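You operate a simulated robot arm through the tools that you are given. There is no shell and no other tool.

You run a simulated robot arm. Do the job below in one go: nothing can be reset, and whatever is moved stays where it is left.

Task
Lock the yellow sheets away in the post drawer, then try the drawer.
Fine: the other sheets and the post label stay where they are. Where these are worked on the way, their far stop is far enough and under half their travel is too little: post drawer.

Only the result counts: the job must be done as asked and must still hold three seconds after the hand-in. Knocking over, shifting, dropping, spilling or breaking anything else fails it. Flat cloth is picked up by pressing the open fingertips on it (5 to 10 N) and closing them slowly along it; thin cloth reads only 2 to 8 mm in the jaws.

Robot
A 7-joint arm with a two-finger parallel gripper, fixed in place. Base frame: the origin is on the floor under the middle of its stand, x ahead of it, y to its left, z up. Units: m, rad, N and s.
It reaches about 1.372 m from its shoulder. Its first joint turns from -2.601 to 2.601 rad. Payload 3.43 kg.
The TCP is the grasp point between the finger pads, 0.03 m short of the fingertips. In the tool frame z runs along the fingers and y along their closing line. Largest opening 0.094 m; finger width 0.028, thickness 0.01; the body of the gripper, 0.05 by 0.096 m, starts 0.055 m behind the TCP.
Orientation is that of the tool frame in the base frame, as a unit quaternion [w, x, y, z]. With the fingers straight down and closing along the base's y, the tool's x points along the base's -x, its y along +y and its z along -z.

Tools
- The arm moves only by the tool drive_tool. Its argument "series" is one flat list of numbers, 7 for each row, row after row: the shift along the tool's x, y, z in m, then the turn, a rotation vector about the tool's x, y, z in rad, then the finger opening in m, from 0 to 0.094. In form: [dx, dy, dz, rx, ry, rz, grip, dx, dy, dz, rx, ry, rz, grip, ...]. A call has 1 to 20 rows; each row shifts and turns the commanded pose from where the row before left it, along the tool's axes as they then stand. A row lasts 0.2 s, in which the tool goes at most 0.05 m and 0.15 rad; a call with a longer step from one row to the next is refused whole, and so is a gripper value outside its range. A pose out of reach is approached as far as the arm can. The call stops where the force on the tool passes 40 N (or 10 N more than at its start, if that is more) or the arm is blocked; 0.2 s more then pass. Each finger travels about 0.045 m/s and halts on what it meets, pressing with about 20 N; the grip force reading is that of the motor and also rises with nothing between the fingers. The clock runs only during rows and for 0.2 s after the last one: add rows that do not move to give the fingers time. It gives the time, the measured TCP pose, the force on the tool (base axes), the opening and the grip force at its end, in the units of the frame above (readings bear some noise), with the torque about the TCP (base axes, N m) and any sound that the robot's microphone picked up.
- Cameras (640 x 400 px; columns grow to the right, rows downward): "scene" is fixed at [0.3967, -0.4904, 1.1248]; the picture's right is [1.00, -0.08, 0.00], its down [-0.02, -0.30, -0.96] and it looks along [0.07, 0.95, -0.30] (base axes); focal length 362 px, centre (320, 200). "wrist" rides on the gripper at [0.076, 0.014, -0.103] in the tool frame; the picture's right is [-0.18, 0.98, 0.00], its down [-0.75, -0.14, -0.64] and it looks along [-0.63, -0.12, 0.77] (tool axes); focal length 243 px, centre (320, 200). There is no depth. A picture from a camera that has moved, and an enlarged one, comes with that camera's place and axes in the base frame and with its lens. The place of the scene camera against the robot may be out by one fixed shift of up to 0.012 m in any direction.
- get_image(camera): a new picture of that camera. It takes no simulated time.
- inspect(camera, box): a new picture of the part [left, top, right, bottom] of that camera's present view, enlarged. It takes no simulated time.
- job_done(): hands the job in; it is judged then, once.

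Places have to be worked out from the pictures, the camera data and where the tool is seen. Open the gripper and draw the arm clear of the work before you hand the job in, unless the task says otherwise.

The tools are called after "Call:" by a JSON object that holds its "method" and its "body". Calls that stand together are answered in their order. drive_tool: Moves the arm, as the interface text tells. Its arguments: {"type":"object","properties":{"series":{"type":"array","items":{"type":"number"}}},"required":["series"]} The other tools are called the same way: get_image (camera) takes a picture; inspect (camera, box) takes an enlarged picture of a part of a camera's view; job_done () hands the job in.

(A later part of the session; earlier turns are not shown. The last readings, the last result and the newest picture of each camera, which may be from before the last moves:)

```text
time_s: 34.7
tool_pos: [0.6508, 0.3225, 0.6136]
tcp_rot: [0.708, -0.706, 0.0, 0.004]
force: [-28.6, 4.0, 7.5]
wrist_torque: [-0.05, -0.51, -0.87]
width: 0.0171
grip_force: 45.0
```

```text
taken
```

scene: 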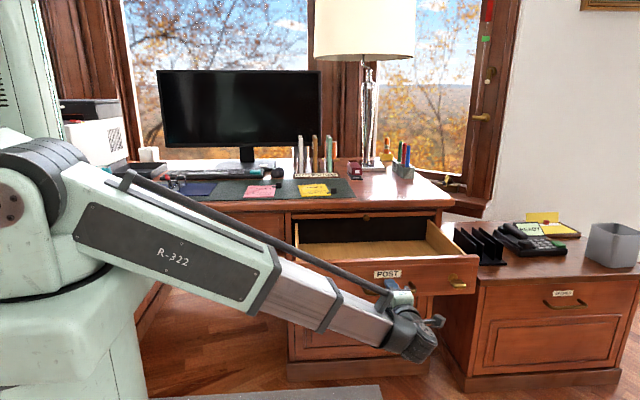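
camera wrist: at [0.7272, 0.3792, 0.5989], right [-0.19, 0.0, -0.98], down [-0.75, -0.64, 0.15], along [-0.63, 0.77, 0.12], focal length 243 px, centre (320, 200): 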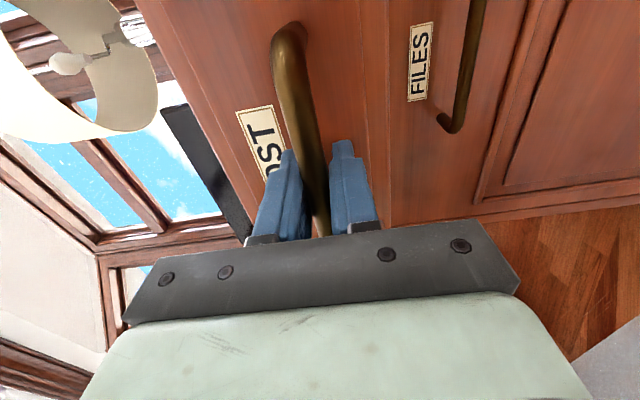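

The drawer is open about 32 cm, ample for the sheets. I'll release the handle, back out past the bar, rise to z≈0.97 and tip the fingers straight down.

Call:
{"method": "drive_tool", "body": {"series": [0, 0, 0.001, 0, 0, 0, 0.01, 0, 0, 0, 0, 0, 0, 0.03, 0, 0, 0, 0, 0, 0, 0.05, 0, 0, 0, 0, 0, 0, 0.05, 0, 0, -0.03, 0, 0, 0, 0.05, 0, 0, -0.035, 0, 0, 0, 0.05, 0, 0, -0.02, 0, 0, 0, 0.05, 0, -0.045, 0, 0, 0, 0, 0.05, 0, -0.045, 0, 0, 0, 0, 0.05, 0, -0.045, 0, 0, 0, 0, 0.05, 0, -0.045, 0, 0, 0, 0, 0.05, 0, -0.045, 0, 0, 0, 0, 0.05, 0, -0.045, 0, 0, 0, 0, 0.05, 0, -0.045, 0, 0, 0, 0, 0.05, 0, -0.045, 0, 0, 0, 0, 0.05]}}

Call:
{"method": "get_image", "body": {"camera": "scene"}}

Call:
{"method": "get_image", "body": {"camera": "wrist"}}

```text
time_s: 37.9
tool_pos: [0.6518, 0.2353, 0.9369]
tcp_rot: [0.712, -0.702, -0.008, -0.007]
force: [-0.2, -0.4, 0.3]
wrist_torque: [0.03, 0.05, 0.03]
width: 0.05
grip_force: 0.1
out of reach, approached as far as the arm can: row 14, 15
```

```text
taken
```

scene: 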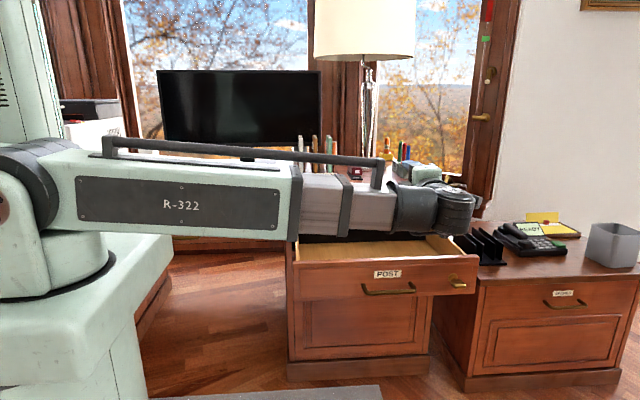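

```text
taken
camera wrist: at [0.7281, 0.1337, 0.9233], right [-0.16, 0.01, -0.99], down [-0.76, -0.65, 0.12], along [-0.64, 0.76, 0.12], focal length 243 px, centre (320, 200)
```

wrist: 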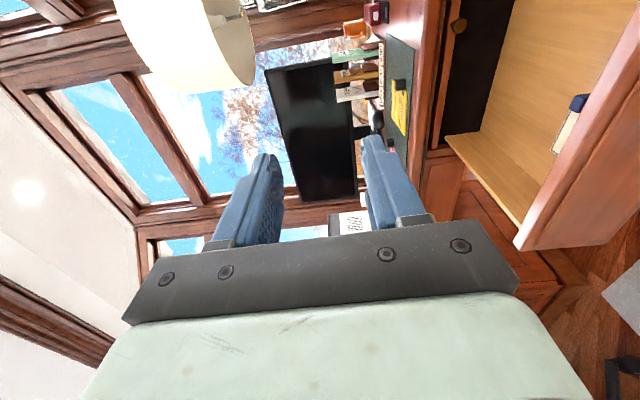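

There is something inside the drawer near its front. I'll look closer before going on.

Call:
{"method": "inspect", "body": {"camera": "wrist", "box": [440, 0, 640, 250]}}

Call:
{"method": "inspect", "body": {"camera": "scene", "box": [285, 220, 485, 330]}}

```text
1.60 times, centred on (540, 125) of wrist
camera zoom: at [0.7281, 0.1337, 0.9233], right [-0.16, 0.01, -0.99], down [-0.76, -0.65, 0.12], along [-0.64, 0.76, 0.12], focal length 388 px, centre (-32, 320)
```

zoom: 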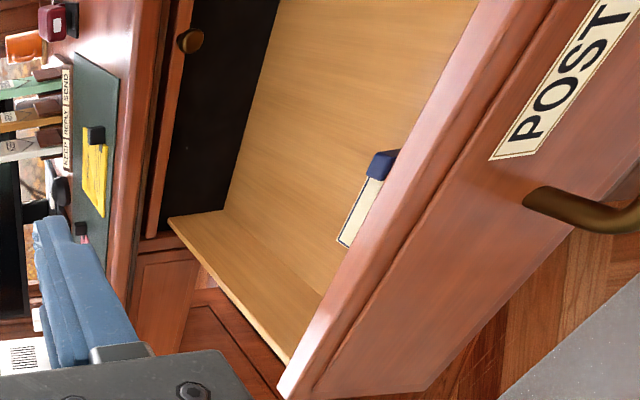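

```text
3.20 times, centred on (385, 275) of scene
camera zoom: at [0.3967, -0.4904, 1.1248], right [1.0, -0.08, 0.0], down [-0.02, -0.3, -0.96], along [0.07, 0.95, -0.3], focal length 1157 px, centre (112, -40)
```

zoom: 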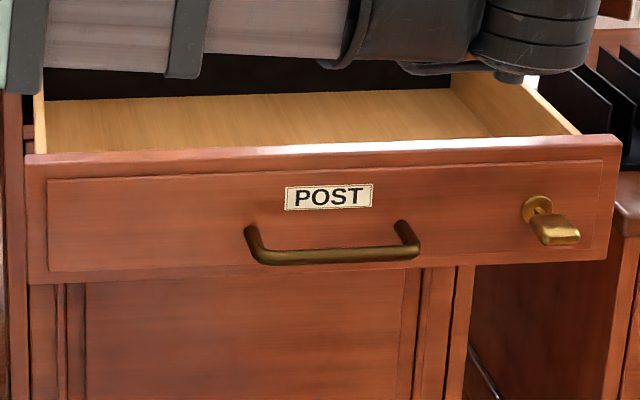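

Inside the drawer, near the front left (about x 0.47–0.55, y≈0.49), lies a small cream card with a blue clip, which must stay put. I'll set the yellow sheets well to its right. First I'll unwind the wrist by 90° here, since the last rows ran into a reach limit.

Call:
{"method": "drive_tool", "body": {"series": [0, 0, 0, 0, 0, -0.1428, 0.06, 0, 0, 0, 0, 0, -0.1428, 0.06, 0, 0, 0, 0, 0, -0.1428, 0.06, 0, 0, 0, 0, 0, -0.1428, 0.06, 0, 0, 0, 0, 0, -0.1428, 0.06, 0, 0, 0, 0, 0, -0.1428, 0.06, 0, 0, 0, 0, 0, -0.1428, 0.06, 0, 0, 0, 0, 0, -0.1428, 0.06, 0, 0, 0, 0, 0, -0.1428, 0.06, 0, 0, 0, 0, 0, -0.1428, 0.06, 0, 0, 0, 0, 0, -0.1428, 0.06]}}

Call:
{"method": "get_image", "body": {"camera": "wrist"}}

```text
time_s: 40.3
tool_pos: [0.6507, 0.2366, 0.9376]
tcp_rot: [0.503, -0.499, -0.499, -0.498]
force: [-0.4, -0.2, 0.0]
wrist_torque: [-0.01, 0.01, 0.0]
width: 0.0601
grip_force: 0.1
```

```text
taken
camera wrist: at [0.666, 0.1347, 1.013], right [0.98, 0.0, -0.19], down [-0.14, -0.64, -0.75], along [-0.12, 0.77, -0.63], focal length 243 px, centre (320, 200)
```

wrist: 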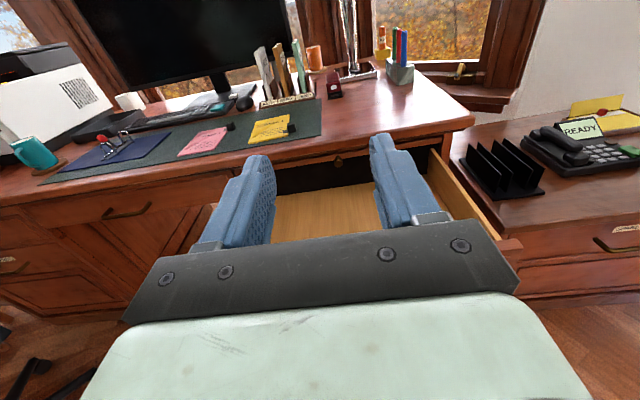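

I'll keep unwinding another 90° to the original camera-left attitude, then begin tipping the fingers down.

Call:
{"method": "drive_tool", "body": {"series": [0, 0, 0, 0, 0, -0.1428, 0.06, 0, 0, 0, 0, 0, -0.1428, 0.06, 0, 0, 0, 0, 0, -0.1428, 0.06, 0, 0, 0, 0, 0, -0.1428, 0.06, 0, 0, 0, 0, 0, -0.1428, 0.06, 0, 0, 0, 0, 0, -0.1428, 0.06, 0, 0, 0, 0, 0, -0.1428, 0.06, 0, 0, 0, 0, 0, -0.1428, 0.06, 0, 0, 0, 0, 0, -0.1428, 0.06, 0, 0, 0, 0, 0, -0.1428, 0.06, 0, 0, 0, 0, 0, -0.1428, 0.06, 0, 0, 0, 0.1428, 0, 0, 0.06, 0, 0, 0, 0.1428, 0, 0, 0.06, 0, 0, 0, 0.1428, 0, 0, 0.06, 0, 0, 0, 0.1428, 0, 0, 0.06, 0, 0, 0, 0.1428, 0, 0, 0.06]}}

Call:
{"method": "drive_tool", "body": {"series": [0, 0, 0, 0.1428, 0, 0, 0.06, 0, 0, 0, 0.1428, 0, 0, 0.06, 0, 0, 0, 0.1428, 0, 0, 0.06, 0, 0, 0, 0.1428, 0, 0, 0.06, 0, 0, 0, 0.1428, 0, 0, 0.06, 0, 0, 0, 0.1428, 0, 0, 0.06]}}

Call:
{"method": "get_image", "body": {"camera": "wrist"}}

Call:
{"method": "get_image", "body": {"camera": "scene"}}

```text
time_s: 43.7
tool_pos: [0.6516, 0.2368, 0.9368]
tcp_rot: [-0.004, 0.001, 0.91, 0.415]
force: [-0.2, 0.3, 0.2]
wrist_torque: [0.0, -0.01, -0.01]
width: 0.0603
grip_force: 0.1
```

```text
time_s: 45.1
tool_pos: [0.6535, 0.2355, 0.9359]
tcp_rot: [-0.003, -0.002, 1.0, -0.001]
force: [-0.4, 0.0, 0.0]
wrist_torque: [-0.01, -0.03, 0.01]
width: 0.0601
grip_force: 0.1
```

```text
taken
camera wrist: at [0.5774, 0.2511, 1.04], right [0.18, 0.98, 0.0], down [0.76, -0.14, 0.64], along [0.63, -0.12, -0.77], focal length 243 px, centre (320, 200)
```

wrist: 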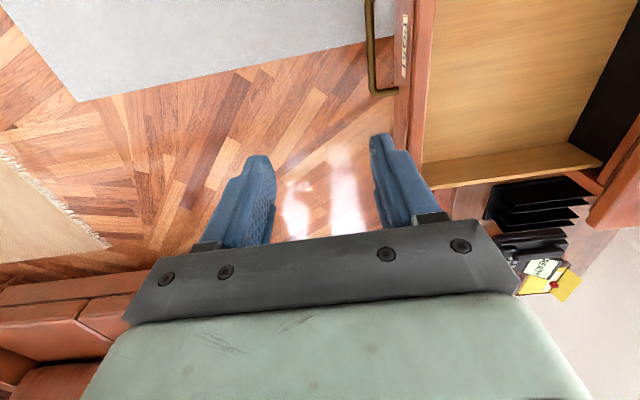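

```text
taken
```

scene: 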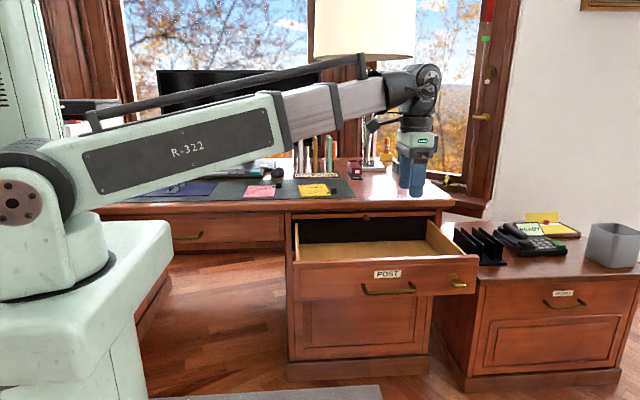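

The tool is straight down again. I'll move at a safe height to about (0.47, 0.74, 0.95), above and left of the yellow sheets, to see the clip closely.

Call:
{"method": "drive_tool", "body": {"series": [0.0165, 0.0455, -0.001, 0, 0, 0, 0.06, 0.0165, 0.0455, -0.001, 0, 0, 0, 0.06, 0.0165, 0.0455, -0.001, 0, 0, 0, 0.06, 0.0165, 0.0455, -0.001, 0, 0, 0, 0.06, 0.0165, 0.0455, -0.001, 0, 0, 0, 0.06, 0.0165, 0.0455, -0.001, 0, 0, 0, 0.06, 0.0165, 0.0455, -0.001, 0, 0, 0, 0.06, 0.0165, 0.0455, -0.001, 0, 0, 0, 0.06, 0.0165, 0.0455, -0.001, 0, 0, 0, 0.06, 0.0165, 0.0455, -0.001, 0, 0, 0, 0.06, 0.0165, 0.0455, -0.001, 0, 0, 0, 0.06]}}

Call:
{"method": "get_image", "body": {"camera": "wrist"}}

Call:
{"method": "get_image", "body": {"camera": "scene"}}

```text
time_s: 47.5
tool_pos: [0.4665, 0.7387, 0.9488]
tcp_rot: [-0.004, -0.002, 1.0, 0.002]
force: [-0.2, -0.2, 0.5]
wrist_torque: [0.03, 0.01, 0.06]
width: 0.0601
grip_force: 0.1
```

```text
taken
camera wrist: at [0.3909, 0.7531, 1.0517], right [0.18, 0.98, 0.0], down [0.76, -0.14, 0.64], along [0.63, -0.11, -0.77], focal length 243 px, centre (320, 200)
```

wrist: 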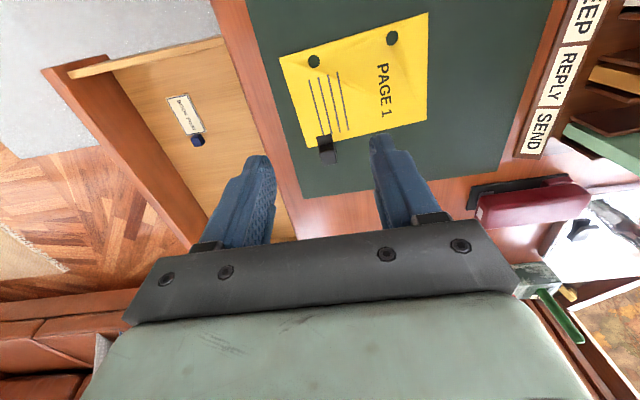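

```text
taken
```

scene: 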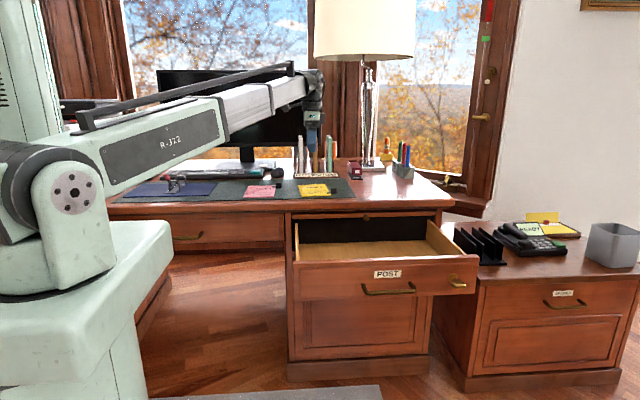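

Call:
{"method": "inspect", "body": {"camera": "wrist", "box": [270, 0, 450, 170]}}

Call:
{"method": "inspect", "body": {"camera": "wrist", "box": [140, 70, 240, 170]}}

```text
2.35 times, centred on (360, 85) of wrist
camera zoom: at [0.3909, 0.7531, 1.0517], right [0.18, 0.98, 0.0], down [0.76, -0.14, 0.64], along [0.63, -0.11, -0.77], focal length 571 px, centre (226, 471)
```

zoom: 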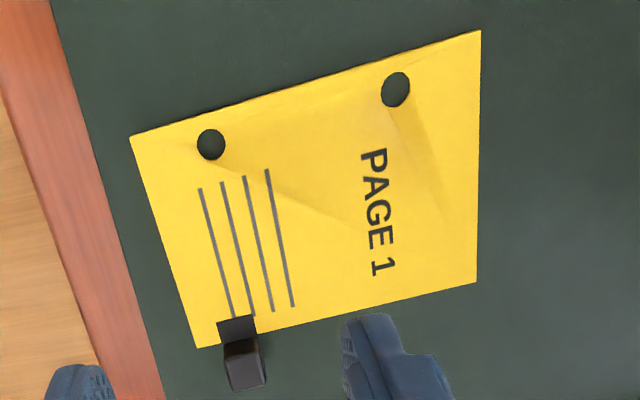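

```text
4.00 times, centred on (190, 120) of wrist
camera zoom: at [0.3909, 0.7531, 1.0517], right [0.18, 0.98, 0.0], down [0.76, -0.14, 0.64], along [0.63, -0.11, -0.77], focal length 970 px, centre (840, 520)
```

zoom: 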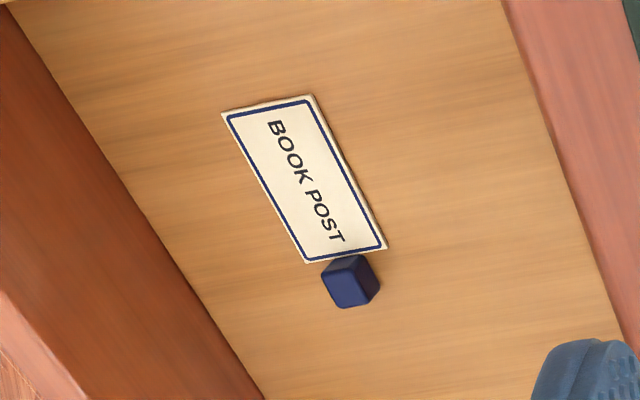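

The card in the drawer reads "BOOK POST", so that's the post label that must stay put. The yellow sheet spans about x 0.425–0.534, y 0.71–0.86 at z≈0.765, and the black grip block sits at about (0.545, 0.742). I'll go over the block with a slight yaw to match and look again.

Call:
{"method": "drive_tool", "body": {"series": [-0.02, 0.001, 0.02, 0, 0, -0.02, 0.06, -0.02, 0.001, 0.02, 0, 0, -0.02, 0.06, -0.02, 0.001, 0.02, 0, 0, -0.02, 0.06, -0.02, 0, 0.015, 0, 0, 0, 0.06]}}

Call:
{"method": "get_image", "body": {"camera": "wrist"}}

Call:
{"method": "inspect", "body": {"camera": "scene", "box": [265, 130, 385, 210]}}

```text
time_s: 48.5
tool_pos: [0.5463, 0.7443, 0.8735]
tcp_rot: [-0.004, -0.032, 0.999, 0.002]
force: [0.1, -0.2, -0.5]
wrist_torque: [0.01, -0.02, 0.01]
width: 0.06
grip_force: 0.1
```

```text
taken
camera wrist: at [0.4703, 0.7533, 0.9773], right [0.12, 0.99, 0.0], down [0.77, -0.1, 0.64], along [0.63, -0.07, -0.77], focal length 243 px, centre (320, 200)
```

wrist: 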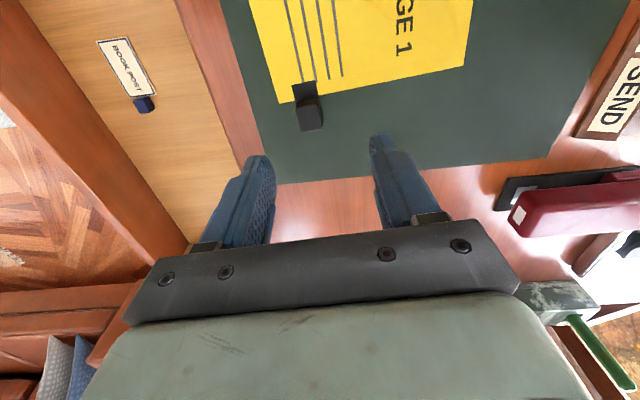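

```text
5.00 times, centred on (325, 170) of scene
camera zoom: at [0.3967, -0.4904, 1.1248], right [1.0, -0.08, 0.0], down [-0.02, -0.3, -0.96], along [0.07, 0.95, -0.3], focal length 1808 px, centre (295, 350)
```

zoom: 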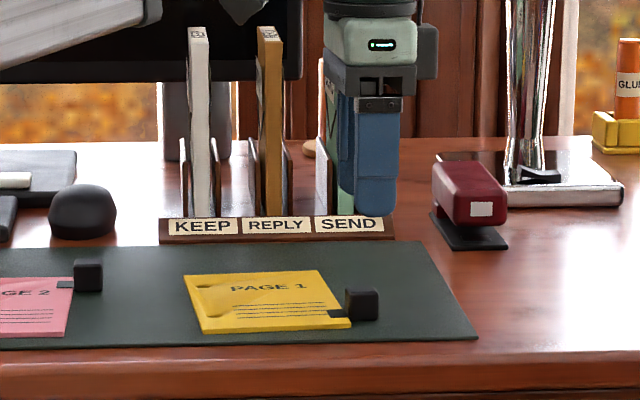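

The refined estimate puts the block at about (0.537, 0.738) with its top near z≈0.795. I'll correct the position and descend part of the way to check the alignment.

Call:
{"method": "drive_tool", "body": {"series": [0.005, -0.006, 0.02, 0, 0, 0, 0.06, 0, 0, 0.015, 0, 0, 0, 0.06, 0, 0, 0.012, 0, 0, 0, 0.06, 0, 0, 0, 0, 0, 0, 0.06]}}

Call:
{"method": "get_image", "body": {"camera": "wrist"}}

Call:
{"method": "inspect", "body": {"camera": "scene", "box": [285, 150, 365, 210]}}

```text
time_s: 49.5
tool_pos: [0.5418, 0.737, 0.8283]
tcp_rot: [-0.003, -0.031, 1.0, 0.002]
force: [1.2, 0.3, 0.3]
wrist_torque: [-0.02, -0.01, 0.01]
width: 0.0601
grip_force: 0.1
```

```text
taken
camera wrist: at [0.4656, 0.7469, 0.9323], right [0.12, 0.99, 0.0], down [0.77, -0.1, 0.64], along [0.63, -0.08, -0.77], focal length 243 px, centre (320, 200)
```

wrist: 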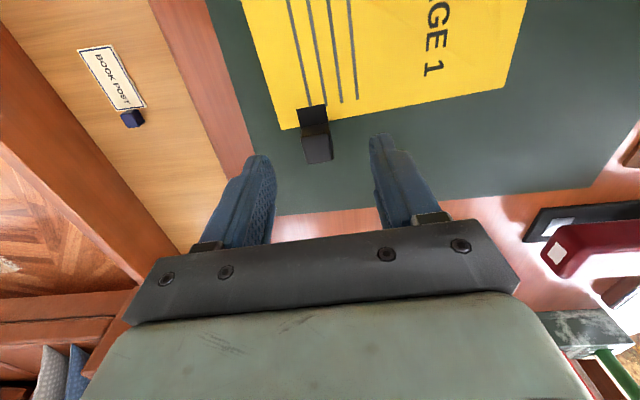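

```text
6.67 times, centred on (325, 180) of scene
camera zoom: at [0.3967, -0.4904, 1.1248], right [1.0, -0.08, 0.0], down [-0.02, -0.3, -0.96], along [0.07, 0.95, -0.3], focal length 2411 px, centre (287, 333)
```

zoom: 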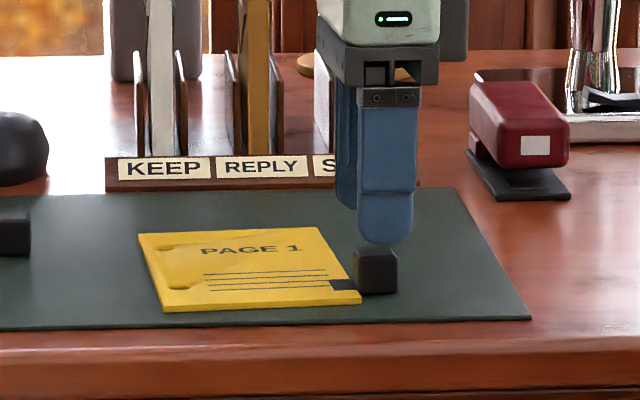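

The block is about 24 mm on a side, centred between the fingers. I'll lower another 2 cm, carefully.

Call:
{"method": "drive_tool", "body": {"series": [0.001, -0.002, 0.008, 0, 0, 0, 0.06, 0, 0, 0.006, 0, 0, 0, 0.06, 0, 0, 0.006, 0, 0, 0, 0.06]}}

Call:
{"method": "get_image", "body": {"camera": "wrist"}}

Call:
{"method": "inspect", "body": {"camera": "scene", "box": [285, 150, 365, 210]}}

```text
time_s: 50.3
tool_pos: [0.543, 0.7358, 0.8091]
tcp_rot: [-0.003, -0.031, 1.0, 0.001]
force: [1.1, -0.1, -0.1]
wrist_torque: [-0.01, 0.0, -0.02]
width: 0.0601
grip_force: 0.0
```

```text
taken
camera wrist: at [0.4662, 0.7448, 0.9116], right [0.12, 0.99, 0.0], down [0.77, -0.09, 0.64], along [0.63, -0.08, -0.77], focal length 243 px, centre (320, 200)
```

wrist: 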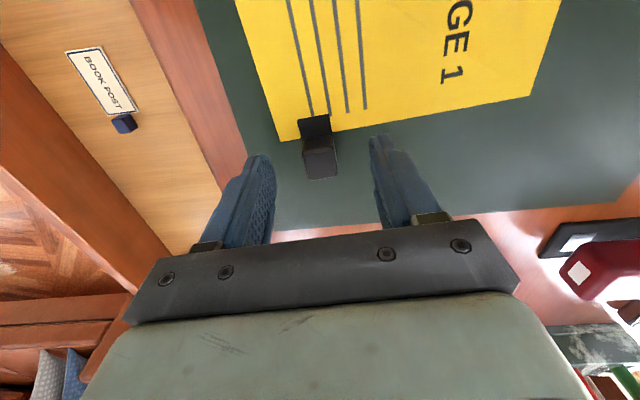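

```text
6.67 times, centred on (325, 180) of scene
camera zoom: at [0.3967, -0.4904, 1.1248], right [1.0, -0.08, 0.0], down [-0.02, -0.3, -0.96], along [0.07, 0.95, -0.3], focal length 2411 px, centre (287, 333)
```

zoom: 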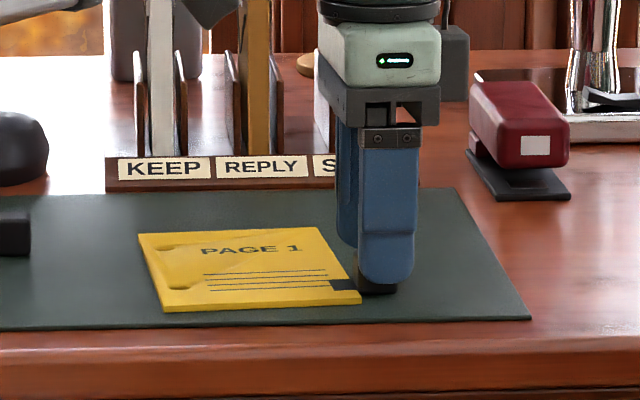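

The tips are about 7 mm above the blotter, beside the block. I'll lower 3 mm more and close slowly on it.

Call:
{"method": "drive_tool", "body": {"series": [0, 0, 0.003, 0, 0, 0, 0.06, 0, 0, 0, 0, 0, 0, 0.045, 0, 0, 0, 0, 0, 0, 0.035, 0, 0, 0, 0, 0, 0, 0.028, 0, 0, 0, 0, 0, 0, 0.022, 0, 0, 0, 0, 0, 0, 0.018, 0, 0, 0, 0, 0, 0, 0.015]}}

Call:
{"method": "get_image", "body": {"camera": "wrist"}}

Call:
{"method": "inspect", "body": {"camera": "scene", "box": [285, 150, 365, 210]}}

```text
time_s: 51.9
tool_pos: [0.5432, 0.7361, 0.8046]
tcp_rot: [-0.003, -0.031, 1.0, 0.001]
force: [0.2, 0.3, 0.4]
wrist_torque: [-0.01, 0.0, 0.0]
width: 0.0189
grip_force: 20.2
```

```text
taken
camera wrist: at [0.4664, 0.7454, 0.9086], right [0.12, 0.99, 0.0], down [0.77, -0.1, 0.64], along [0.63, -0.08, -0.77], focal length 243 px, centre (320, 200)
```

wrist: 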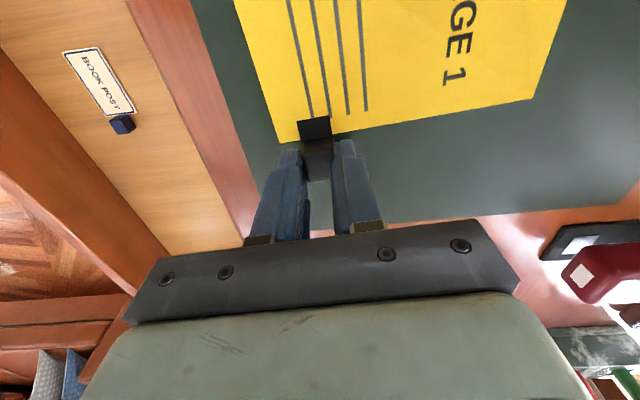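

```text
6.67 times, centred on (325, 180) of scene
camera zoom: at [0.3967, -0.4904, 1.1248], right [1.0, -0.08, 0.0], down [-0.02, -0.3, -0.96], along [0.07, 0.95, -0.3], focal length 2411 px, centre (287, 333)
```

zoom: 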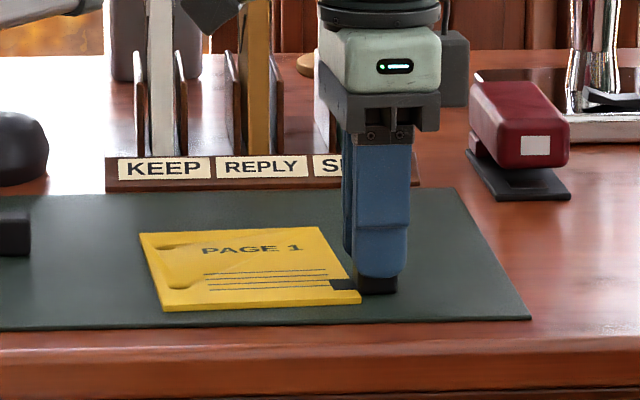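

The block is gripped at 19 mm. I'll lift slowly straight up and check that the sheets come along.

Call:
{"method": "drive_tool", "body": {"series": [0, 0, 0, 0, 0, 0, 0.01, 0, 0, -0.005, 0, 0, 0, 0.01, 0, 0, -0.01, 0, 0, 0, 0.01, 0, 0, -0.015, 0, 0, 0, 0.01, 0, 0, -0.02, 0, 0, 0, 0.01]}}

Call:
{"method": "get_image", "body": {"camera": "wrist"}}

Call:
{"method": "inspect", "body": {"camera": "scene", "box": [255, 130, 385, 210]}}

```text
time_s: 53.1
tool_pos: [0.5431, 0.7341, 0.8574]
tcp_rot: [-0.004, -0.031, 1.0, 0.002]
force: [0.5, -0.4, 1.0]
wrist_torque: [0.01, 0.0, 0.03]
width: 0.0098
grip_force: 0.1
```

```text
taken
camera wrist: at [0.4663, 0.7437, 0.9611], right [0.12, 0.99, 0.0], down [0.77, -0.09, 0.64], along [0.63, -0.08, -0.77], focal length 243 px, centre (320, 200)
```

wrist: 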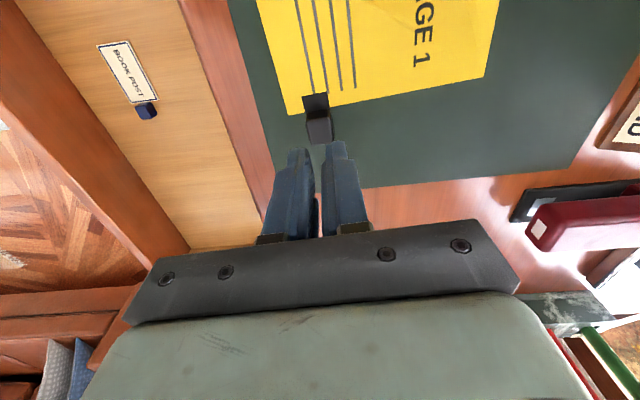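

```text
4.92 times, centred on (320, 170) of scene
camera zoom: at [0.3967, -0.4904, 1.1248], right [1.0, -0.08, 0.0], down [-0.02, -0.3, -0.96], along [0.07, 0.95, -0.3], focal length 1780 px, centre (320, 348)
```

zoom: 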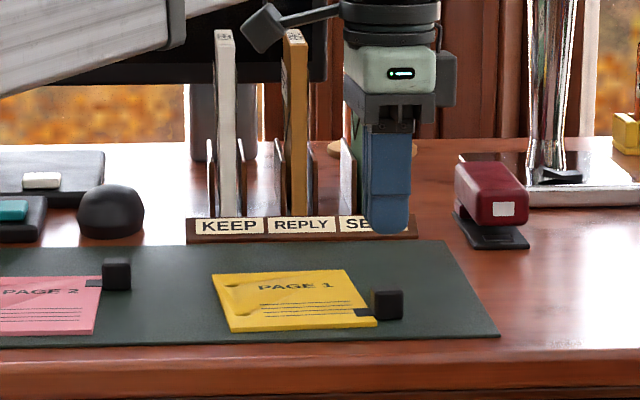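

It slipped out: I had gripped only the upper part of the block, and the blotter is nearer z≈0.765. The sheets and block are still in place at about (0.541, 0.734). I'll reopen, go deeper to just above the blotter and check the contact force.

Call:
{"method": "drive_tool", "body": {"series": [0, 0, 0, 0, 0, 0, 0.03, 0, 0, 0, 0, 0, 0, 0.05, 0, 0, 0, 0, 0, 0, 0.05, 0.001, 0, 0.02, 0, 0, 0, 0.05, 0, 0, 0.02, 0, 0, 0, 0.05, 0, 0, 0.01, 0, 0, 0, 0.05, 0, 0, 0.005, 0, 0, 0, 0.05, 0, 0, 0, 0, 0, 0, 0.05]}}

Call:
{"method": "inspect", "body": {"camera": "scene", "box": [285, 150, 365, 210]}}

Call:
{"method": "get_image", "body": {"camera": "wrist"}}

```text
time_s: 54.9
tool_pos: [0.5402, 0.7344, 0.8004]
tcp_rot: [-0.004, -0.031, 1.0, 0.001]
force: [0.0, 0.0, -0.9]
wrist_torque: [-0.01, 0.0, 0.0]
width: 0.0502
grip_force: 0.1
```

```text
6.67 times, centred on (325, 180) of scene
camera zoom: at [0.3967, -0.4904, 1.1248], right [1.0, -0.08, 0.0], down [-0.02, -0.3, -0.96], along [0.07, 0.95, -0.3], focal length 2411 px, centre (287, 333)
```

zoom: 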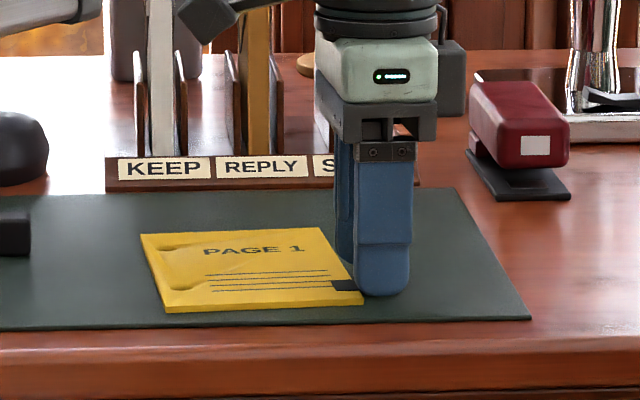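

```text
taken
camera wrist: at [0.4646, 0.7441, 0.9038], right [0.12, 0.99, 0.0], down [0.77, -0.1, 0.64], along [0.63, -0.08, -0.77], focal length 243 px, centre (320, 200)
```

wrist: 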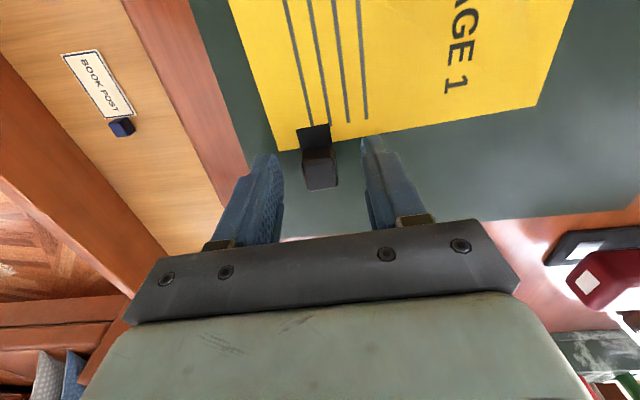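

I still have about 4 mm of clearance. I'll creep down in 1 mm steps, nudged 2 mm along +x, then close firmly.

Call:
{"method": "drive_tool", "body": {"series": [-0.002, 0, 0.001, 0, 0, 0, 0.05, 0, 0, 0.001, 0, 0, 0, 0.05, 0, 0, 0.001, 0, 0, 0, 0.05, 0, 0, 0, 0, 0, 0, 0.05]}}

Call:
{"method": "inspect", "body": {"camera": "scene", "box": [310, 170, 350, 200]}}

```text
time_s: 55.9
tool_pos: [0.5437, 0.7357, 0.7963]
tcp_rot: [-0.003, -0.031, 1.0, 0.002]
force: [0.2, 1.3, 1.8]
wrist_torque: [0.1, 0.03, 0.0]
width: 0.0504
grip_force: 0.2
```

```text
13.33 times, centred on (330, 185) of scene
camera zoom: at [0.3967, -0.4904, 1.1248], right [1.0, -0.08, 0.0], down [-0.02, -0.3, -0.96], along [0.07, 0.95, -0.3], focal length 4821 px, centre (187, 400)
```

zoom: 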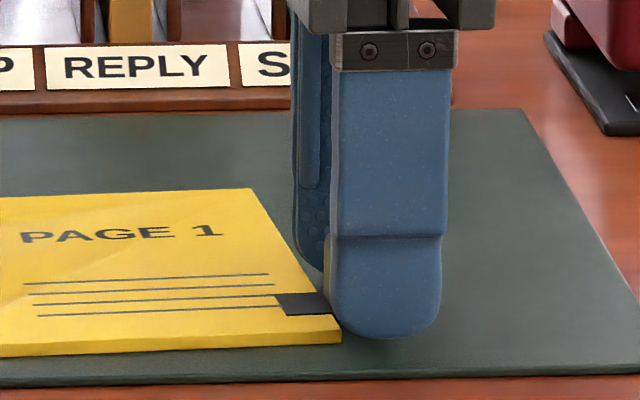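

Light contact of about 2 N with the blotter shows at TCP z≈0.796. I'll lift 1 mm to slide freely and close fully on the block.

Call:
{"method": "drive_tool", "body": {"series": [0, 0, -0.001, 0, 0, 0, 0.05, 0, 0, 0, 0, 0, 0, 0.04, 0, 0, 0, 0, 0, 0, 0.032, 0, 0, 0, 0, 0, 0, 0.026, 0, 0, 0, 0, 0, 0, 0.02, 0, 0, 0, 0, 0, 0, 0.01, 0, 0, 0, 0, 0, 0, 0.0, 0, 0, 0, 0, 0, 0, 0.0]}}

Call:
{"method": "get_image", "body": {"camera": "wrist"}}

Call:
{"method": "inspect", "body": {"camera": "scene", "box": [310, 170, 350, 200]}}

```text
time_s: 57.7
tool_pos: [0.543, 0.7348, 0.7977]
tcp_rot: [-0.004, -0.032, 0.999, 0.001]
force: [0.7, 0.4, -0.8]
wrist_torque: [-0.05, 0.01, 0.03]
width: 0.019
grip_force: 19.4
```

```text
taken
camera wrist: at [0.4669, 0.7443, 0.9014], right [0.12, 0.99, 0.0], down [0.77, -0.1, 0.64], along [0.63, -0.08, -0.77], focal length 243 px, centre (320, 200)
```

wrist: 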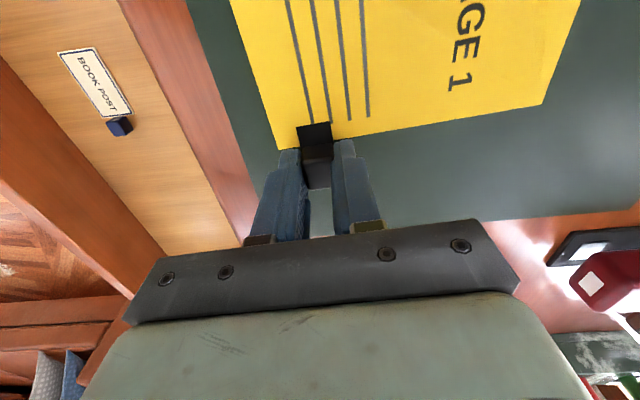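

```text
13.33 times, centred on (330, 185) of scene
camera zoom: at [0.3967, -0.4904, 1.1248], right [1.0, -0.08, 0.0], down [-0.02, -0.3, -0.96], along [0.07, 0.95, -0.3], focal length 4821 px, centre (187, 400)
```

zoom: 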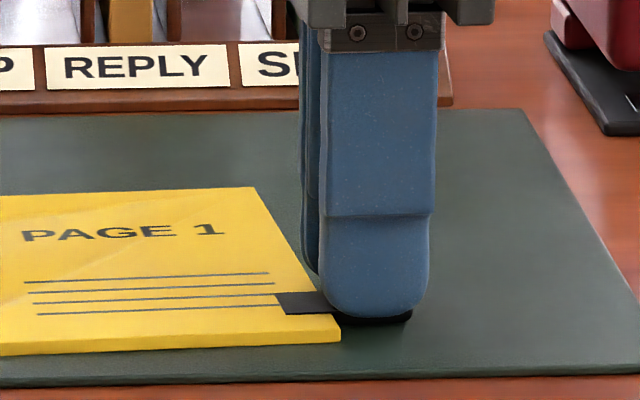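

It's now gripped nearly full height with 19 N. I'll lift in small steps and check that the width stays at 19 mm.

Call:
{"method": "drive_tool", "body": {"series": [0, 0, -0.002, 0, 0, 0, 0, 0, 0, -0.002, 0, 0, 0, 0, 0, 0, -0.002, 0, 0, 0, 0, 0, 0, -0.003, 0, 0, 0, 0, 0, 0, -0.003, 0, 0, 0, 0]}}

Call:
{"method": "inspect", "body": {"camera": "scene", "box": [285, 160, 365, 210]}}

Call:
{"method": "get_image", "body": {"camera": "wrist"}}

```text
time_s: 58.9
tool_pos: [0.5446, 0.7348, 0.8096]
tcp_rot: [-0.004, -0.031, 1.0, 0.001]
force: [1.4, -1.1, -0.8]
wrist_torque: [-0.05, -0.01, 0.05]
width: 0.0191
grip_force: 19.6
```

```text
8.00 times, centred on (325, 185) of scene
camera zoom: at [0.3967, -0.4904, 1.1248], right [1.0, -0.08, 0.0], down [-0.02, -0.3, -0.96], along [0.07, 0.95, -0.3], focal length 2893 px, centre (280, 320)
```

zoom: 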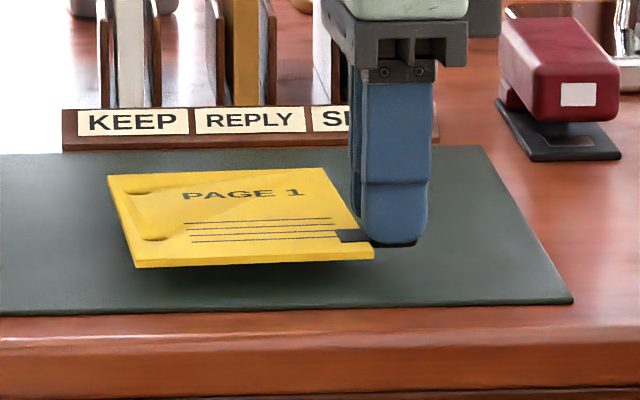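

```text
taken
camera wrist: at [0.4677, 0.7445, 0.9135], right [0.12, 0.99, 0.0], down [0.77, -0.09, 0.64], along [0.63, -0.08, -0.77], focal length 243 px, centre (320, 200)
```

wrist: 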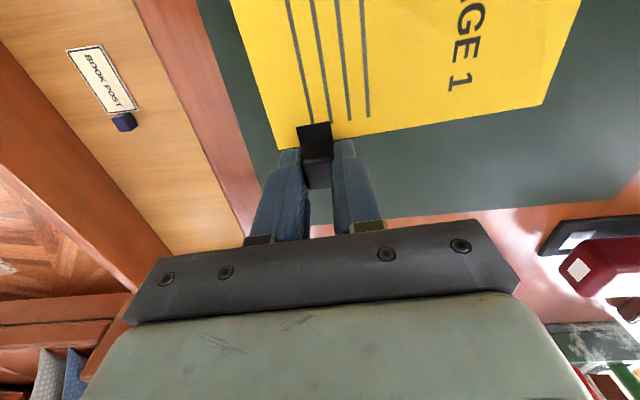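

The sheets hang level from the block. I'll lift to z≈0.90 and carry them over the right part of the open drawer, about (0.78, 0.48), well away from the post label at x≤0.575.

Call:
{"method": "drive_tool", "body": {"series": [0, 0, -0.02, 0, 0, 0, 0, 0, 0, -0.025, 0, 0, 0, 0, 0, 0, -0.025, 0, 0, 0, 0, 0, 0, -0.02, 0, 0, 0, 0, -0.022, -0.0269, 0, 0, 0, 0, 0, -0.022, -0.0269, 0, 0, 0, 0, 0, -0.022, -0.0269, 0, 0, 0, 0, 0, -0.022, -0.0269, 0, 0, 0, 0, 0, -0.022, -0.0269, 0, 0, 0, 0, 0, -0.022, -0.0269, 0, 0, 0, 0, 0, -0.022, -0.0269, 0, 0, 0, 0, 0, -0.022, -0.0269, 0, 0, 0, 0, 0, -0.022, -0.0269, 0, 0, 0, 0, 0, -0.022, -0.0269, 0, 0, 0, 0, 0, 0, 0, 0, 0, 0, 0, 0]}}

Call:
{"method": "get_image", "body": {"camera": "wrist"}}

Call:
{"method": "get_image", "body": {"camera": "scene"}}

```text
time_s: 62.1
tool_pos: [0.7794, 0.4791, 0.8999]
tcp_rot: [-0.003, -0.032, 0.999, 0.002]
force: [0.1, -0.5, -0.4]
wrist_torque: [-0.03, -0.02, 0.02]
width: 0.019
grip_force: 20.2
```

```text
taken
camera wrist: at [0.7039, 0.4885, 1.0033], right [0.12, 0.99, 0.0], down [0.77, -0.09, 0.64], along [0.63, -0.08, -0.77], focal length 243 px, centre (320, 200)
```

wrist: 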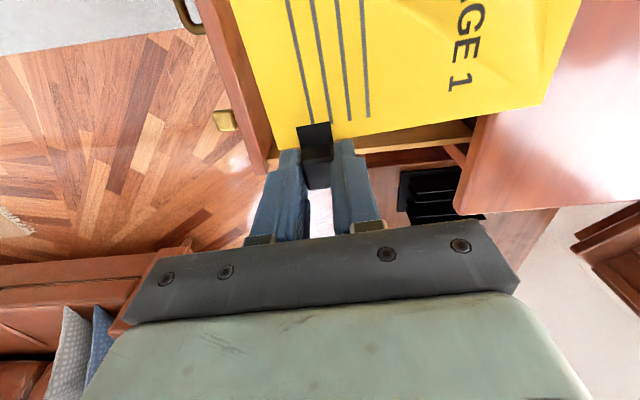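

```text
taken
```

scene: 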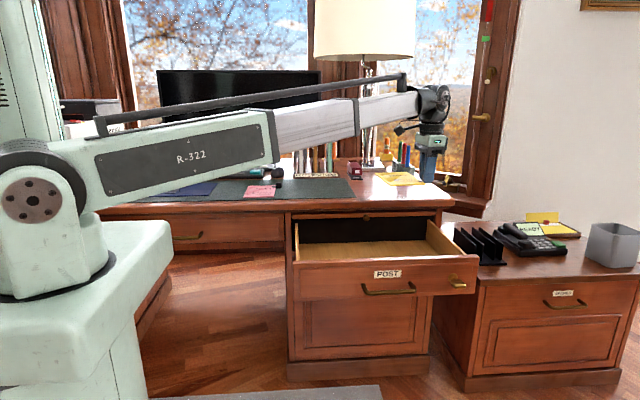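

The jaws still hold 19 mm. The desk edge is at y≈0.63 and the inside of the drawer front at y≈0.38, so I'll centre the sheet by shifting to y≈0.462, then descend to TCP z≈0.68 and look.

Call:
{"method": "drive_tool", "body": {"series": [0, -0.017, 0, 0, 0, 0, 0, 0, 0, 0.025, 0, 0, 0, 0, 0, 0, 0.03, 0, 0, 0, 0, 0, 0, 0.03, 0, 0, 0, 0, 0, 0, 0.03, 0, 0, 0, 0, 0, 0, 0.03, 0, 0, 0, 0, 0, 0, 0.03, 0, 0, 0, 0, 0, 0, 0.03, 0, 0, 0, 0, 0, 0, 0.015, 0, 0, 0, 0, 0, 0, 0, 0, 0, 0, 0]}}

Call:
{"method": "get_image", "body": {"camera": "wrist"}}

Call:
{"method": "get_image", "body": {"camera": "scene"}}

```text
time_s: 64.3
tool_pos: [0.7808, 0.4627, 0.6755]
tcp_rot: [-0.003, -0.032, 0.999, 0.002]
force: [-0.6, 0.2, -0.8]
wrist_torque: [-0.01, -0.02, 0.02]
width: 0.0189
grip_force: 20.6
```

```text
taken
camera wrist: at [0.7044, 0.4725, 0.7792], right [0.12, 0.99, 0.0], down [0.77, -0.1, 0.64], along [0.63, -0.08, -0.77], focal length 243 px, centre (320, 200)
```

wrist: 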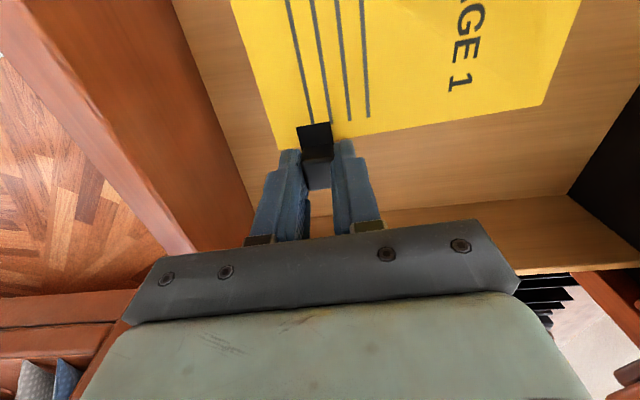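

```text
taken
```

scene: 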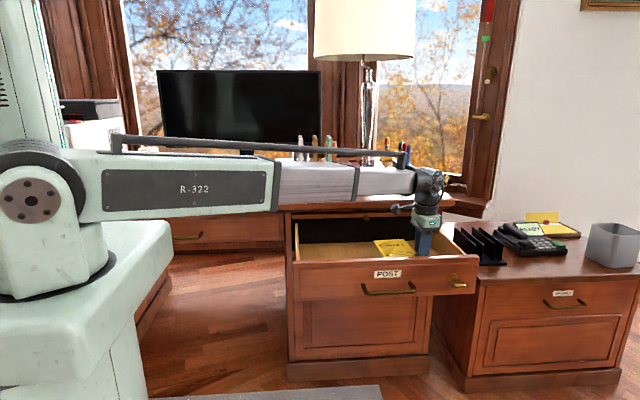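

The sheet is inside the drawer, clear of the walls and the label. I'll lower further in small steps.

Call:
{"method": "drive_tool", "body": {"series": [0, 0, 0.01, 0, 0, 0, 0, 0, 0, 0.01, 0, 0, 0, 0, 0, 0, 0.01, 0, 0, 0, 0, 0, 0, 0.008, 0, 0, 0, 0, 0, 0, 0.005, 0, 0, 0, 0, 0, 0, 0.003, 0, 0, 0, 0, 0, 0, 0, 0, 0, 0, 0]}}

Call:
{"method": "inspect", "body": {"camera": "scene", "box": [340, 200, 470, 290]}}

Call:
{"method": "get_image", "body": {"camera": "wrist"}}

```text
time_s: 65.9
tool_pos: [0.7809, 0.4641, 0.6321]
tcp_rot: [-0.003, -0.032, 0.999, 0.001]
force: [-0.1, 0.0, -0.9]
wrist_torque: [-0.02, 0.0, -0.01]
width: 0.019
grip_force: 20.3
```

```text
4.44 times, centred on (405, 245) of scene
camera zoom: at [0.3967, -0.4904, 1.1248], right [1.0, -0.08, 0.0], down [-0.02, -0.3, -0.96], along [0.07, 0.95, -0.3], focal length 1607 px, centre (-58, 0)
```

zoom: 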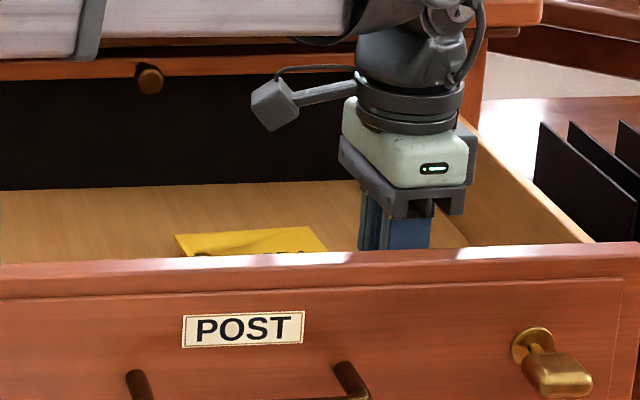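

```text
taken
camera wrist: at [0.7039, 0.4733, 0.7348], right [0.12, 0.99, 0.0], down [0.77, -0.1, 0.64], along [0.63, -0.08, -0.77], focal length 243 px, centre (320, 200)
```

wrist: 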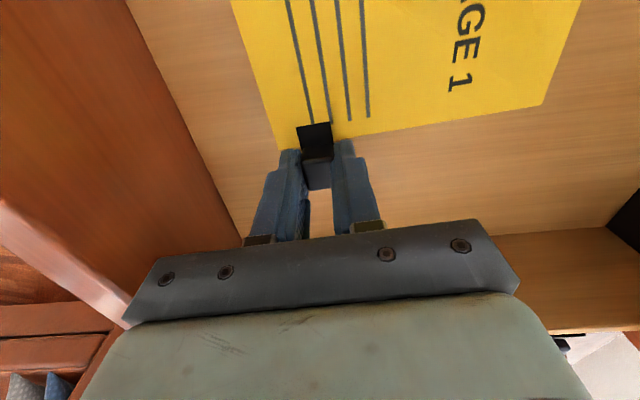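

There's no contact yet at TCP z=0.632. I'll continue down in 2 mm steps, watching the vertical force.

Call:
{"method": "drive_tool", "body": {"series": [0, 0, 0.003, 0, 0, 0, 0, 0, 0, 0.003, 0, 0, 0, 0, 0, 0, 0.003, 0, 0, 0, 0, 0, 0, 0.002, 0, 0, 0, 0, 0, 0, 0.002, 0, 0, 0, 0, 0, 0, 0, 0, 0, 0, 0]}}

```text
time_s: 67.3
tool_pos: [0.7798, 0.4637, 0.6198]
tcp_rot: [-0.003, -0.033, 0.999, 0.003]
force: [2.0, 1.0, 21.9]
wrist_torque: [-0.07, -0.02, 0.04]
width: 0.019
grip_force: 19.7
```

The sheet and block rest on the drawer floor (22 N). I'll ease up about 2 mm and then open slowly.

Call:
{"method": "drive_tool", "body": {"series": [0, 0, -0.001, 0, 0, 0, 0.0, 0, 0, -0.001, 0, 0, 0, 0.0, 0, 0, 0, 0, 0, 0, 0.0]}}

```text
time_s: 68.1
tool_pos: [0.7786, 0.4621, 0.6194]
tcp_rot: [-0.004, -0.031, 1.0, 0.001]
force: [-0.4, -0.3, -0.4]
wrist_torque: [-0.03, -0.02, -0.02]
width: 0.019
grip_force: 20.2
```

The load is gone. I'll open the fingers gradually in place.

Call:
{"method": "drive_tool", "body": {"series": [0, 0, 0, 0, 0, 0, 0.018, 0, 0, 0, 0, 0, 0, 0.022, 0, 0, 0, 0, 0, 0, 0.028, 0, 0, 0, 0, 0, 0, 0.036, 0, 0, 0, 0, 0, 0, 0.044, 0, 0, 0, 0, 0, 0, 0.044]}}

Call:
{"method": "get_image", "body": {"camera": "wrist"}}

```text
time_s: 69.5
tool_pos: [0.78, 0.4643, 0.6195]
tcp_rot: [-0.005, -0.033, 0.999, 0.002]
force: [1.0, -0.9, -0.9]
wrist_torque: [-0.02, 0.01, 0.03]
width: 0.0439
grip_force: 0.2
```

```text
taken
camera wrist: at [0.7027, 0.4731, 0.7243], right [0.12, 0.99, 0.0], down [0.77, -0.09, 0.64], along [0.63, -0.08, -0.77], focal length 243 px, centre (320, 200)
```

wrist: 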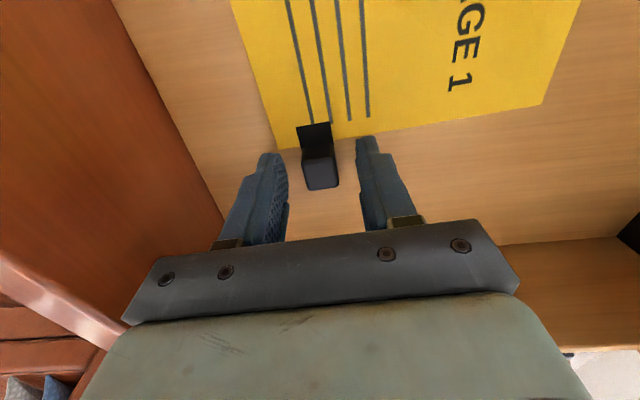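

The block is free and standing on the drawer floor. I'll rise straight up out of the drawer to z≈0.9.

Call:
{"method": "drive_tool", "body": {"series": [0, 0, -0.01, 0, 0, 0, 0.044, 0, 0, -0.02, 0, 0, 0, 0.044, 0, 0, -0.04, 0, 0, 0, 0.044, 0, 0, -0.04, 0, 0, 0, 0.044, 0, 0, -0.04, 0, 0, 0, 0.044, 0, 0, -0.04, 0, 0, 0, 0.044, 0, 0, -0.04, 0, 0, 0, 0.044, 0, 0, -0.04, 0, 0, 0, 0.044]}}

Call:
{"method": "get_image", "body": {"camera": "wrist"}}

Call:
{"method": "get_image", "body": {"camera": "scene"}}

```text
time_s: 71.3
tool_pos: [0.7808, 0.4629, 0.8923]
tcp_rot: [-0.004, -0.032, 0.999, 0.002]
force: [0.4, -0.3, -0.5]
wrist_torque: [0.02, 0.03, 0.0]
width: 0.0438
grip_force: 0.0
```

```text
taken
camera wrist: at [0.7047, 0.4722, 0.996], right [0.12, 0.99, 0.0], down [0.77, -0.09, 0.64], along [0.63, -0.08, -0.77], focal length 243 px, centre (320, 200)
```

wrist: 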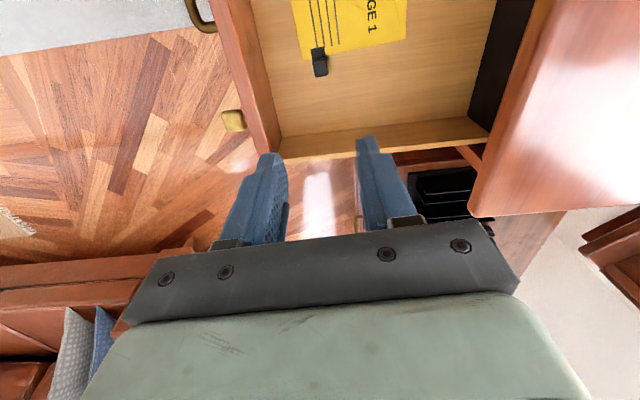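

```text
taken
```

scene: 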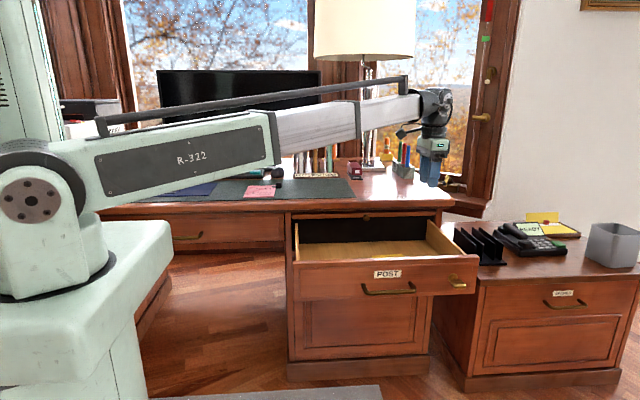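

The sheets lie flat in the drawer and the post label is untouched. Next I'll move out in front to about (0.655, 0.22, 0.90), squaring the yaw, ready to tip the tool forward again for the handle.

Call:
{"method": "drive_tool", "body": {"series": [0.0235, -0.0391, 0, 0, 0, 0, 0.06, 0.0235, -0.0391, 0, 0, 0, 0, 0.06, 0.0235, -0.0391, 0, 0, 0, 0, 0.06, 0.0235, -0.0391, 0, 0, 0, 0, 0.06, 0.0235, -0.0391, 0, 0, 0, 0, 0.06, 0.0235, -0.0391, 0, 0, 0, 0, 0.06, 0, 0, 0, 0, 0, 0.062, 0.06, 0, 0, 0, -0.1428, 0, 0, 0.06, 0, 0, 0, -0.1428, 0, 0, 0.06, 0, 0, 0, -0.1428, 0, 0, 0.06, 0, 0, 0, -0.1428, 0, 0, 0.06, 0, 0, 0, -0.1428, 0, 0, 0.06, 0, 0, 0, -0.1428, 0, 0, 0.06, 0, 0, 0, -0.1428, 0, 0, 0.06, 0, 0, 0, -0.1428, 0, 0, 0.06, 0, 0, 0, -0.1428, 0, 0, 0.06, 0, 0, 0, -0.1428, 0, 0, 0.06, 0, 0, 0, -0.1428, 0, 0, 0.06]}}

Call:
{"method": "get_image", "body": {"camera": "wrist"}}

```text
time_s: 75.1
tool_pos: [0.6562, 0.2193, 0.8902]
tcp_rot: [-0.003, 0.001, 0.705, 0.709]
force: [0.8, 0.0, 0.1]
wrist_torque: [0.01, 0.0, -0.01]
width: 0.0598
grip_force: 0.1
```

```text
taken
camera wrist: at [0.5796, 0.1171, 0.9044], right [0.19, -0.01, 0.98], down [0.75, -0.64, -0.15], along [0.63, 0.77, -0.12], focal length 243 px, centre (320, 200)
```

wrist: 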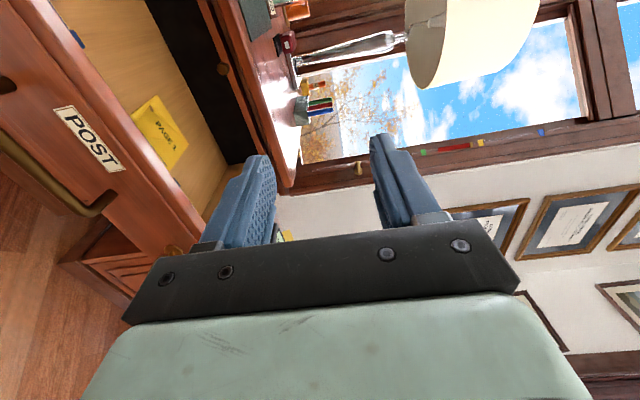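

The tool is horizontal again, tips clear of the handle in y. I'll descend to the bar's height, z≈0.614.

Call:
{"method": "drive_tool", "body": {"series": [0, -0.046, 0, 0, 0, 0, 0.06, 0, -0.046, 0, 0, 0, 0, 0.06, 0, -0.046, 0, 0, 0, 0, 0.06, 0, -0.046, 0, 0, 0, 0, 0.06, 0, -0.046, 0, 0, 0, 0, 0.06, 0, -0.046, 0, 0, 0, 0, 0.05]}}

Call:
{"method": "get_image", "body": {"camera": "wrist"}}

```text
time_s: 76.5
tool_pos: [0.6543, 0.2188, 0.615]
tcp_rot: [-0.004, 0.002, 0.705, 0.709]
force: [0.4, -0.1, -0.1]
wrist_torque: [0.01, -0.03, -0.05]
width: 0.0501
grip_force: 0.0
```

```text
taken
camera wrist: at [0.5778, 0.1164, 0.629], right [0.19, 0.0, 0.98], down [0.75, -0.64, -0.15], along [0.63, 0.77, -0.12], focal length 243 px, centre (320, 200)
```

wrist: 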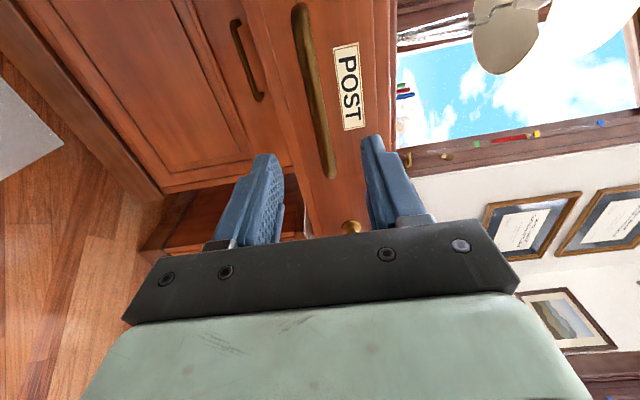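

The bar lines up. I'll advance to y≈0.320, leaving the tips about 1 cm off the face, and close on the bar.

Call:
{"method": "drive_tool", "body": {"series": [0, 0, 0.03, 0, 0, 0, 0.045, 0, 0, 0.03, 0, 0, 0, 0.045, 0, 0, 0.025, 0, 0, 0, 0.045, 0, 0, 0.014, 0, 0, 0, 0.045, 0, 0, 0, 0, 0, 0, 0.03, 0, 0, 0, 0, 0, 0, 0.02, 0, 0, 0, 0, 0, 0, 0.012, 0, 0, 0, 0, 0, 0, 0.01, 0, 0, 0, 0, 0, 0, 0.01]}}

Call:
{"method": "get_image", "body": {"camera": "wrist"}}

```text
time_s: 78.5
tool_pos: [0.6557, 0.3194, 0.6137]
tcp_rot: [-0.004, 0.002, 0.707, 0.707]
force: [-4.3, 2.9, -16.1]
wrist_torque: [0.04, -0.65, -0.27]
width: 0.0173
grip_force: 44.9
```

```text
taken
camera wrist: at [0.5795, 0.2164, 0.6287], right [0.19, 0.0, 0.98], down [0.75, -0.64, -0.15], along [0.63, 0.77, -0.12], focal length 243 px, centre (320, 200)
```

wrist: 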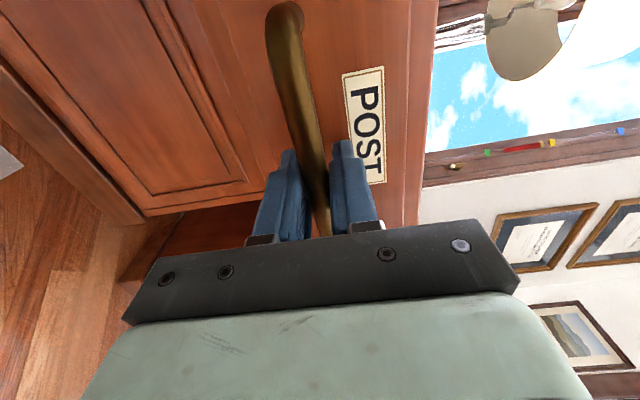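

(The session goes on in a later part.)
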